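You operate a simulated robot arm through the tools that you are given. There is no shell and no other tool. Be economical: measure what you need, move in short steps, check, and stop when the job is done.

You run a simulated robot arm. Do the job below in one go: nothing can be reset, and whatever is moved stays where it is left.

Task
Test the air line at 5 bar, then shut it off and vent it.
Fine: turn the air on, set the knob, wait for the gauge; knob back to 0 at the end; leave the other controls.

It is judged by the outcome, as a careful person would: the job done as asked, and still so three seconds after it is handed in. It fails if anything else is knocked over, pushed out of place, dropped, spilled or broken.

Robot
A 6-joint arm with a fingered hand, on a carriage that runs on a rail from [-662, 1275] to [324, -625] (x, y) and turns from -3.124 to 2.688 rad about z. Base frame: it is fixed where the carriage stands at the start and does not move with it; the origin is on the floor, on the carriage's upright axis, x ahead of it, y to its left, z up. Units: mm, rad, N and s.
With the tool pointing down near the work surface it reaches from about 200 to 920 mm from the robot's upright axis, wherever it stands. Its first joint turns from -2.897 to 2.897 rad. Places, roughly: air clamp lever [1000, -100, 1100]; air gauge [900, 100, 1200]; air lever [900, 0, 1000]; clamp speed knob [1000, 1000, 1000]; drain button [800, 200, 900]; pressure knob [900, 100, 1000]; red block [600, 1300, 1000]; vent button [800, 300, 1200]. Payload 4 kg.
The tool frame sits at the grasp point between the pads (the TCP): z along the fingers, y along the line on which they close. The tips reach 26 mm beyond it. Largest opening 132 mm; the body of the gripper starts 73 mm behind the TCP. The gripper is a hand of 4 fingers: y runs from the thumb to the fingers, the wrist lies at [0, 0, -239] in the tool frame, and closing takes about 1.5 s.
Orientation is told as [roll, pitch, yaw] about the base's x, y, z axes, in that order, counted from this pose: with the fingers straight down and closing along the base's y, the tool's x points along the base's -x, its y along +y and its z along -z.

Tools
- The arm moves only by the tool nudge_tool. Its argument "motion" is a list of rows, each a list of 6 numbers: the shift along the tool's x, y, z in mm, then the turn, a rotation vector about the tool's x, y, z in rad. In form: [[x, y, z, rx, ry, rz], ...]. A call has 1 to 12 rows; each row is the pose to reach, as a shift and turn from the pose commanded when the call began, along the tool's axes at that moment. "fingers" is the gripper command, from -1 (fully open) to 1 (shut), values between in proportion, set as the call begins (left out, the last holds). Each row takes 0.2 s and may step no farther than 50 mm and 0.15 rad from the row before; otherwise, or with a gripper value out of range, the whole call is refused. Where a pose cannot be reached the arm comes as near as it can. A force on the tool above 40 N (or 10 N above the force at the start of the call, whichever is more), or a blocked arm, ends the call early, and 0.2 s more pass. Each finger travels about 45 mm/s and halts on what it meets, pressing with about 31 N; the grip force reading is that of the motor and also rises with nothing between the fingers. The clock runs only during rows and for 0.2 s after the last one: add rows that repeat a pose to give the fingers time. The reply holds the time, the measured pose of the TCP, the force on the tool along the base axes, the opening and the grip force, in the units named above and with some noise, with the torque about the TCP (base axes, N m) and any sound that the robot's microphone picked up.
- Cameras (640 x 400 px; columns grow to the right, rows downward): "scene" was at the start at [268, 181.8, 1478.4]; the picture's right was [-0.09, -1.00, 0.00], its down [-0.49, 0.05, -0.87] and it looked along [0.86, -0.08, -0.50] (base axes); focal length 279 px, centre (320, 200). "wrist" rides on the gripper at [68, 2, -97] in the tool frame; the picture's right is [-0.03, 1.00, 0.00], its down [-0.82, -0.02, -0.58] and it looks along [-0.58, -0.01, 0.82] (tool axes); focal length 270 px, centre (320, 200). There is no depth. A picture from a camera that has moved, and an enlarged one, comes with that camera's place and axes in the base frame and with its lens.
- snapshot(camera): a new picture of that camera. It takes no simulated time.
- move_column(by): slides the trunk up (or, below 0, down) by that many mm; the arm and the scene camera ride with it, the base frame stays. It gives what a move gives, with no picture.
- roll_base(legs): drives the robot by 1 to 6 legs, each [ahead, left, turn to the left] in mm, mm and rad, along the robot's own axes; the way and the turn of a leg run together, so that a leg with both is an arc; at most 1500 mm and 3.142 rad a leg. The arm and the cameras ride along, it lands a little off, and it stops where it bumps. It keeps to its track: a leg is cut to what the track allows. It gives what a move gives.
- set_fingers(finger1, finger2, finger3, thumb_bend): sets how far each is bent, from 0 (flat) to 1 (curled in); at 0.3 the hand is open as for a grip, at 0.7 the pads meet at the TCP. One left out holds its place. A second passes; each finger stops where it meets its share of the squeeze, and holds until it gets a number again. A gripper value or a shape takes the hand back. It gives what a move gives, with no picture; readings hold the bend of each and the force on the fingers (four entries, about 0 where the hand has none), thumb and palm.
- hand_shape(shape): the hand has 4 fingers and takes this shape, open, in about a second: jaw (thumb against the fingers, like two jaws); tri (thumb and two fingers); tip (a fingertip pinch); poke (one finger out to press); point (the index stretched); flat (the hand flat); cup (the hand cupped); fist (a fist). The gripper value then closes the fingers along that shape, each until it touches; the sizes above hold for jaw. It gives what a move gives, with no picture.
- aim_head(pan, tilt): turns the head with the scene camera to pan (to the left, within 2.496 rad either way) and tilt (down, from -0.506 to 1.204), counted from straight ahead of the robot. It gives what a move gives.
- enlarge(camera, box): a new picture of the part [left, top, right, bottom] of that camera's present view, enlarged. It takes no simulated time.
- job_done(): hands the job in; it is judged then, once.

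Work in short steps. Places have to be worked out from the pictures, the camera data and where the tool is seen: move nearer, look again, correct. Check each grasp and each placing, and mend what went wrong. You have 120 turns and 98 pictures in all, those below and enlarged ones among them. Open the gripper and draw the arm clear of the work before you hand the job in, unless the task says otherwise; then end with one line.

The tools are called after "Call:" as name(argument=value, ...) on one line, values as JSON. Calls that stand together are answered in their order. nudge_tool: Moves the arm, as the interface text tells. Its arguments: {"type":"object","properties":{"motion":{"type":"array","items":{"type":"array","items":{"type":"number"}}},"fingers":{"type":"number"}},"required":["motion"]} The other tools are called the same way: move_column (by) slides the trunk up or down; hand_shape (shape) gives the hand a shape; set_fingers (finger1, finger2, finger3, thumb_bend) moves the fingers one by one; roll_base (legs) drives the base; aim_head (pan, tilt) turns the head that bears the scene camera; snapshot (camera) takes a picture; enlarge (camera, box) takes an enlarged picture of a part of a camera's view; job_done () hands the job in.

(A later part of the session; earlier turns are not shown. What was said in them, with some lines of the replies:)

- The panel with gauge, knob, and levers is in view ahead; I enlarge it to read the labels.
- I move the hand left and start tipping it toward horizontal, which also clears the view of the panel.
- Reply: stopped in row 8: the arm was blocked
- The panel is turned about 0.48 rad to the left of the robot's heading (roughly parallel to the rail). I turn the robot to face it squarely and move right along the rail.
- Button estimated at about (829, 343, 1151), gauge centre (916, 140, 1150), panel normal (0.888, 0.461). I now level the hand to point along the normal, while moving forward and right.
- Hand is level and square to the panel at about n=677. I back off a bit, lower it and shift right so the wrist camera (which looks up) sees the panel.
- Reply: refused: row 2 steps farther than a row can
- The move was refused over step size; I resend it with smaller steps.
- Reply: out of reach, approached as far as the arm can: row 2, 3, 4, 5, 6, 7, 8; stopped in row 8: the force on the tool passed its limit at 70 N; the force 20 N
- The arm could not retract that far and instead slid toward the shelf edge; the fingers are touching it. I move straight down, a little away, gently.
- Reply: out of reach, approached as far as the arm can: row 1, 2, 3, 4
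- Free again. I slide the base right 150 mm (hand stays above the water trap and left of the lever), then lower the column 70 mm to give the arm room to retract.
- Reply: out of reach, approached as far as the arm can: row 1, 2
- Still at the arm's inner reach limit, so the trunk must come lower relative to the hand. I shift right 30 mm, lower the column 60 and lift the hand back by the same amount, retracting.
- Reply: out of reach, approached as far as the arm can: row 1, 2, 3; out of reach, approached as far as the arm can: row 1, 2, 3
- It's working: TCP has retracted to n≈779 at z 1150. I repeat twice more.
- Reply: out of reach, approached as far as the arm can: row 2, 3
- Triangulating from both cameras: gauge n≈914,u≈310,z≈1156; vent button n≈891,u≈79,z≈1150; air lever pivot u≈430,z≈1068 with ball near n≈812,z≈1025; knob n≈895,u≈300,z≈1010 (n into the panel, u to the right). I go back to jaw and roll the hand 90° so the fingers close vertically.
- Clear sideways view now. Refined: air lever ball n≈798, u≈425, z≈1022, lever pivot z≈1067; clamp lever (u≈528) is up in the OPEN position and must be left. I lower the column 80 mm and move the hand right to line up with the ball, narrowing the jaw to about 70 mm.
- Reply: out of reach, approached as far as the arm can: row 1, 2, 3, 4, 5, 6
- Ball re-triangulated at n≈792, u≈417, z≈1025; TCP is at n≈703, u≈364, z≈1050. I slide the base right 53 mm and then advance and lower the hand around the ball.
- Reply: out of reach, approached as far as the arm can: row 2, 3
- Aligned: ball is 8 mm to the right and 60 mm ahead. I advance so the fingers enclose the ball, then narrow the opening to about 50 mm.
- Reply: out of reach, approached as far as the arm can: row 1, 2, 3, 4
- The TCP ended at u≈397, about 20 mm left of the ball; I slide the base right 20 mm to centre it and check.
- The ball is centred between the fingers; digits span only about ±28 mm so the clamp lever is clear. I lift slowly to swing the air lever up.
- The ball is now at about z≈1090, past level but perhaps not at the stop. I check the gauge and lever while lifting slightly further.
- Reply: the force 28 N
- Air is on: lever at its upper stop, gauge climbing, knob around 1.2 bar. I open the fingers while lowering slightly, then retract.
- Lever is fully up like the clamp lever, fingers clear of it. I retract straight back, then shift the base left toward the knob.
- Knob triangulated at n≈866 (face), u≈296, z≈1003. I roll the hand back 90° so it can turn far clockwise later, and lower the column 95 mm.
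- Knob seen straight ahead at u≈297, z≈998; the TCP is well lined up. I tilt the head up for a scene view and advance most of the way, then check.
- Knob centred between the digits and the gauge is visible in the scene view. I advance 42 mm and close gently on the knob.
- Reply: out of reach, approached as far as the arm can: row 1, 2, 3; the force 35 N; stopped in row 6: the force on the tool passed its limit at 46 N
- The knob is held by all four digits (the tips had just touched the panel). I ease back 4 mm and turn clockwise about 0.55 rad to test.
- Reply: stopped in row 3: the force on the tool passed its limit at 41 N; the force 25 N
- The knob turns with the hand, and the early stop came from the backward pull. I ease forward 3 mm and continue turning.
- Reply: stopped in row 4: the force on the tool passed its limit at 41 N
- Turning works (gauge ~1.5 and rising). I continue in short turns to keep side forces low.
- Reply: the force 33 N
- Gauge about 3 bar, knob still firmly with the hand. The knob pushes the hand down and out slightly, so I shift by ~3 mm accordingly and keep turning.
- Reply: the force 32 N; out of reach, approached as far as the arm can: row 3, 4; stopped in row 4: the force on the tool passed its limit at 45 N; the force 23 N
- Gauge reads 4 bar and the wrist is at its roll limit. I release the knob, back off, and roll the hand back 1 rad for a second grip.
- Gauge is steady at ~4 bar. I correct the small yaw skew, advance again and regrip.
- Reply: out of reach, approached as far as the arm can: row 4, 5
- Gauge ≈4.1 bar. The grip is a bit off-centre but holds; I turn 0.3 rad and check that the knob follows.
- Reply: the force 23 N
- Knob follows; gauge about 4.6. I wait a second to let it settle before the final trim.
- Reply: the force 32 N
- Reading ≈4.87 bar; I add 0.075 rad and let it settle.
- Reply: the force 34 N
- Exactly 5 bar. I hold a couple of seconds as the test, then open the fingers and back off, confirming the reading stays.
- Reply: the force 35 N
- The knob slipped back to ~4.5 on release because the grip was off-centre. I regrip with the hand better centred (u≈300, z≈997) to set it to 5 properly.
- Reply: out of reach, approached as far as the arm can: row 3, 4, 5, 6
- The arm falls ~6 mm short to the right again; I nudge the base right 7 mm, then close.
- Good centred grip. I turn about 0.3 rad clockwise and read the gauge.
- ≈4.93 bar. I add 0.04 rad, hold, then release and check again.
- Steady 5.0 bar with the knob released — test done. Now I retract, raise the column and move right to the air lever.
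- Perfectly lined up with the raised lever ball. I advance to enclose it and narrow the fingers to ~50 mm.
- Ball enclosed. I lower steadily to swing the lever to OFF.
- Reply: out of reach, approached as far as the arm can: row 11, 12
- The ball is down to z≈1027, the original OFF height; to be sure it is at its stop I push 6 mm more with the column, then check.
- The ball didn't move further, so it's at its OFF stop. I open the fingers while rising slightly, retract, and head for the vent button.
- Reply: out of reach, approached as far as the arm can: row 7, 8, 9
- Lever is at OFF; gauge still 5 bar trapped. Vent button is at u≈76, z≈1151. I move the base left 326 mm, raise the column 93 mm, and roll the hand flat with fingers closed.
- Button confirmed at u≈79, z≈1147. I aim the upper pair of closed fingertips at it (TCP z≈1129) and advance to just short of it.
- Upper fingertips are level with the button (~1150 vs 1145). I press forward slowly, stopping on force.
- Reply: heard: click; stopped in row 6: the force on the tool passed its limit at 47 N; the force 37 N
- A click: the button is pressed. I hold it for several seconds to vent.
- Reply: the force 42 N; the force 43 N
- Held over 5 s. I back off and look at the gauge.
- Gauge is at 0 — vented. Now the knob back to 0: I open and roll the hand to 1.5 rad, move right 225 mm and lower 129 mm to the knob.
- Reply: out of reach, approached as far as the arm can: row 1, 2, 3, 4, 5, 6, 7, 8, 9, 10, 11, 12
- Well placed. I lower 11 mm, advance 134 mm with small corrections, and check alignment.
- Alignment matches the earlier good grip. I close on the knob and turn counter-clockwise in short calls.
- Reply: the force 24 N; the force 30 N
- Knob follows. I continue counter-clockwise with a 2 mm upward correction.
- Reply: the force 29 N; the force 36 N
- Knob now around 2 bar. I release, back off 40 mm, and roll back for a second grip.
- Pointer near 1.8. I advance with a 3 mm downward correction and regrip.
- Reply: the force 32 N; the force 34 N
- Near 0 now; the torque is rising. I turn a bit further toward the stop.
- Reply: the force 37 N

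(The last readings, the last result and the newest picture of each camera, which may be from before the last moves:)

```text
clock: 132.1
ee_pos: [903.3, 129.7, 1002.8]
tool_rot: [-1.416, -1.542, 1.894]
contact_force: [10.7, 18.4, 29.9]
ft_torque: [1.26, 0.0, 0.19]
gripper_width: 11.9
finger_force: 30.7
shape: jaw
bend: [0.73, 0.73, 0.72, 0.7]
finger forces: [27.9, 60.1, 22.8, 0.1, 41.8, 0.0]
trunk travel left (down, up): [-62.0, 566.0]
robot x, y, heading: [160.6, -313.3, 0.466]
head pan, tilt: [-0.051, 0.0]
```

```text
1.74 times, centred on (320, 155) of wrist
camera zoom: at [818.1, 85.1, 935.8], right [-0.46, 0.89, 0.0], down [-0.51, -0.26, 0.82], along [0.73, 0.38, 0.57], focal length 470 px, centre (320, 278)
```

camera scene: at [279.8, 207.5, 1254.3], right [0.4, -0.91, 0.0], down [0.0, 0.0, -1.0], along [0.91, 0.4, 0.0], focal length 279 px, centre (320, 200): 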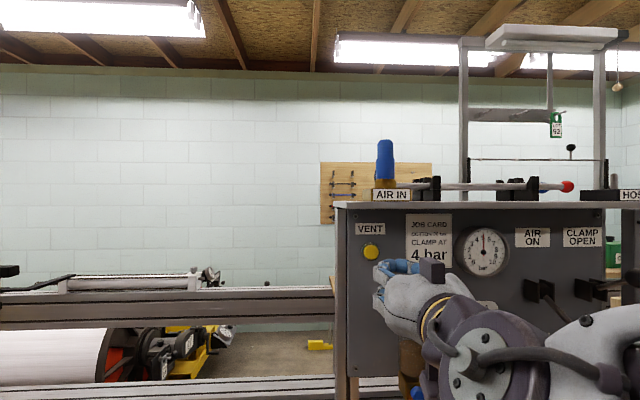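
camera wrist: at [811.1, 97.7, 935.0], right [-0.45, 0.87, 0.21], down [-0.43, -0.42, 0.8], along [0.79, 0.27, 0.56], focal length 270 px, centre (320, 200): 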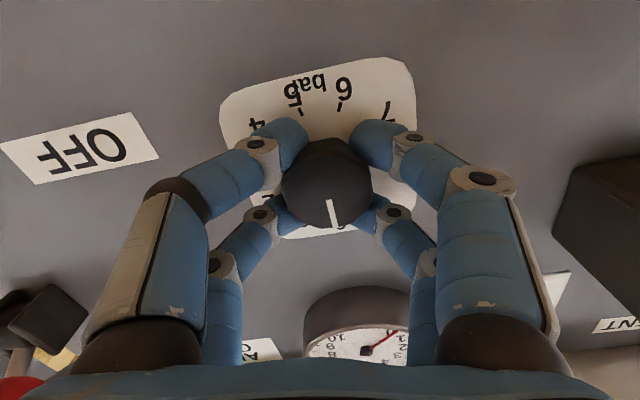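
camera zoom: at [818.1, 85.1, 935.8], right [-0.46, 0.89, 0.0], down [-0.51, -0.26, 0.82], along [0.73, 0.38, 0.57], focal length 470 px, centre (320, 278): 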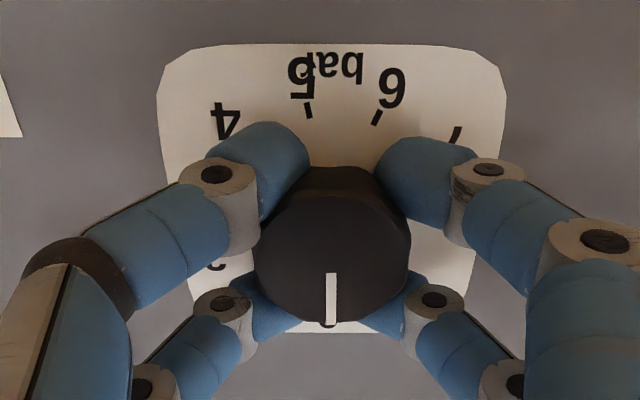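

The pointer is straight up at 0 and the hand slips against the end stop. I release, retract and verify.

Call:
nudge_tool(motion=[[0, 0, 0, 0, 0, 0], [0, 0, 0, 0, 0, 0], [0, 0, 0, 0, 0, 0], [0, 0, 0, 0, 0, 0], [0, 0, 0, 0, 0, 0], [0, 0, -30, 0, 0, 0], [0, 0, -60, 0, 0, 0], [0, 0, -90, 0, 0, 0], [0, 0, -120, 0, 0, 0], [0, 0, -140, 0, 0, 0], [0, 0, -140, 0, 0, 0]], fingers=-0.25)

Call:
snapshot(camera="wrist")

Call:
snapshot(camera="scene")

```text
clock: 134.5
ee_pos: [779.0, 65.9, 1003.0]
tool_rot: [-1.195, -1.539, 1.668]
contact_force: [0.3, -0.1, 0.2]
ft_torque: [-0.02, 0.0, 0.02]
gripper_width: 82.1
finger_force: 0.0
shape: jaw
bend: [0.71, 0.71, 0.71, 0.71]
finger forces: [0.0, 0.0, 0.0, 0.0, 0.1, 0.1]
trunk travel left (down, up): [-62.0, 566.0]
robot x, y, heading: [162.9, -312.4, 0.462]
head pan, tilt: [-0.051, 0.0]
```

```text
12 pictures are left
camera wrist: at [692.4, 21.4, 936.0], right [-0.46, 0.89, 0.0], down [-0.51, -0.26, 0.82], along [0.73, 0.38, 0.57], focal length 270 px, centre (320, 200)
```

wrist: 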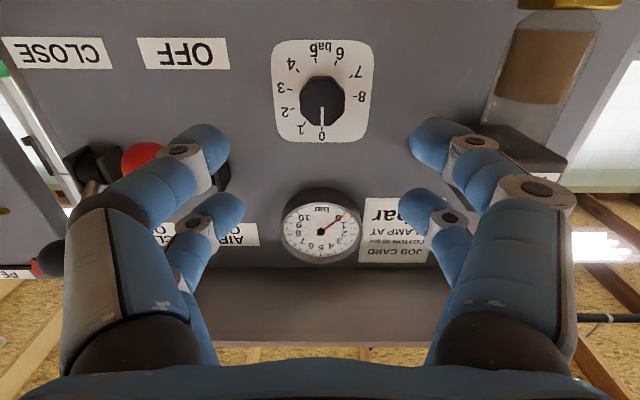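

```text
11 pictures are left
camera scene: at [364.0, -4.6, 1113.2], right [0.4, -0.92, 0.0], down [0.0, 0.0, -1.0], along [0.92, 0.4, 0.0], focal length 279 px, centre (320, 200)
```

scene: 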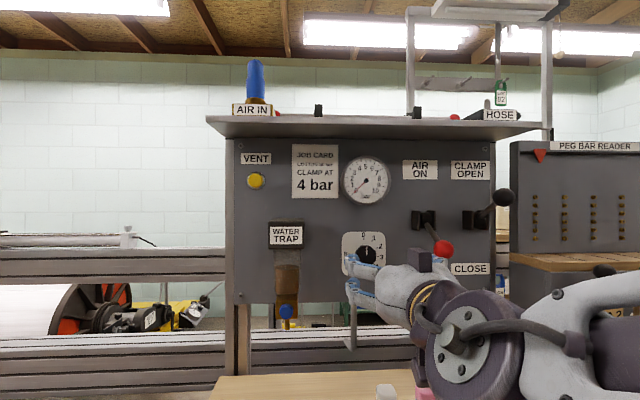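

Knob at 0, air lever OFF, gauge 0, clamp lever untouched. I open the gripper fully, back off a little more, and look down to verify the bench is undisturbed.

Call:
nudge_tool(motion=[[-5, 0, -10, 0, 0, 0], [-10, 0, -20, 0, 0, 0], [-10, 0, -20, 0, 0, 0], [-10, 0, -20, 0, 0, 0]], fingers=-1)

Call:
aim_head(pan=-0.09, tilt=0.52)

Call:
snapshot(camera="scene")

```text
clock: 135.5
ee_pos: [761.8, 57.2, 1013.0]
tool_rot: [-1.197, -1.54, 1.673]
contact_force: [0.3, -0.4, -0.1]
ft_torque: [0.03, -0.02, -0.02]
gripper_width: 132.0
finger_force: 0.1
shape: jaw
bend: [0.3, 0.3, 0.3, 0.3]
finger forces: [0.0, 0.1, 0.1, 0.0, 0.1, 0.0]
trunk travel left (down, up): [-62.0, 566.0]
robot x, y, heading: [165.9, -312.1, 0.458]
head pan, tilt: [-0.051, 0.0]
```

```text
clock: 136.4
ee_pos: [761.5, 57.6, 1011.5]
tool_rot: [-1.195, -1.539, 1.67]
contact_force: [0.7, -0.2, -0.7]
ft_torque: [0.03, 0.05, 0.02]
gripper_width: 131.9
finger_force: 0.0
shape: jaw
bend: [0.3, 0.3, 0.3, 0.3]
finger forces: [0.0, 0.0, 0.0, 0.0, 0.0, 0.0]
trunk travel left (down, up): [-62.0, 566.0]
robot x, y, heading: [163.9, -313.2, 0.461]
head pan, tilt: [-0.091, 0.52]
```

```text
10 pictures are left
camera scene: at [365.9, -7.7, 1065.2], right [0.37, -0.93, 0.0], down [-0.46, -0.18, -0.87], along [0.81, 0.32, -0.5], focal length 279 px, centre (320, 200)
```

scene: 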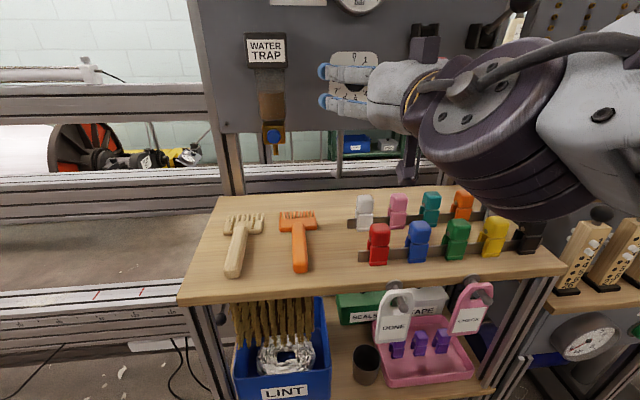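

Everything on the bench is in place, and the hand is open and clear of the panel, so I hand the job in.

Call:
job_done()

```text
The job is handed in.
```

The air line was tested at a steady 5 bar, then shut off and vented until the gauge read 0. The knob is back at 0 and the other controls were left alone. While positioning, the hand touched the shelf edge once with about 70 N. I saw nothing moved in the pictures afterwards.
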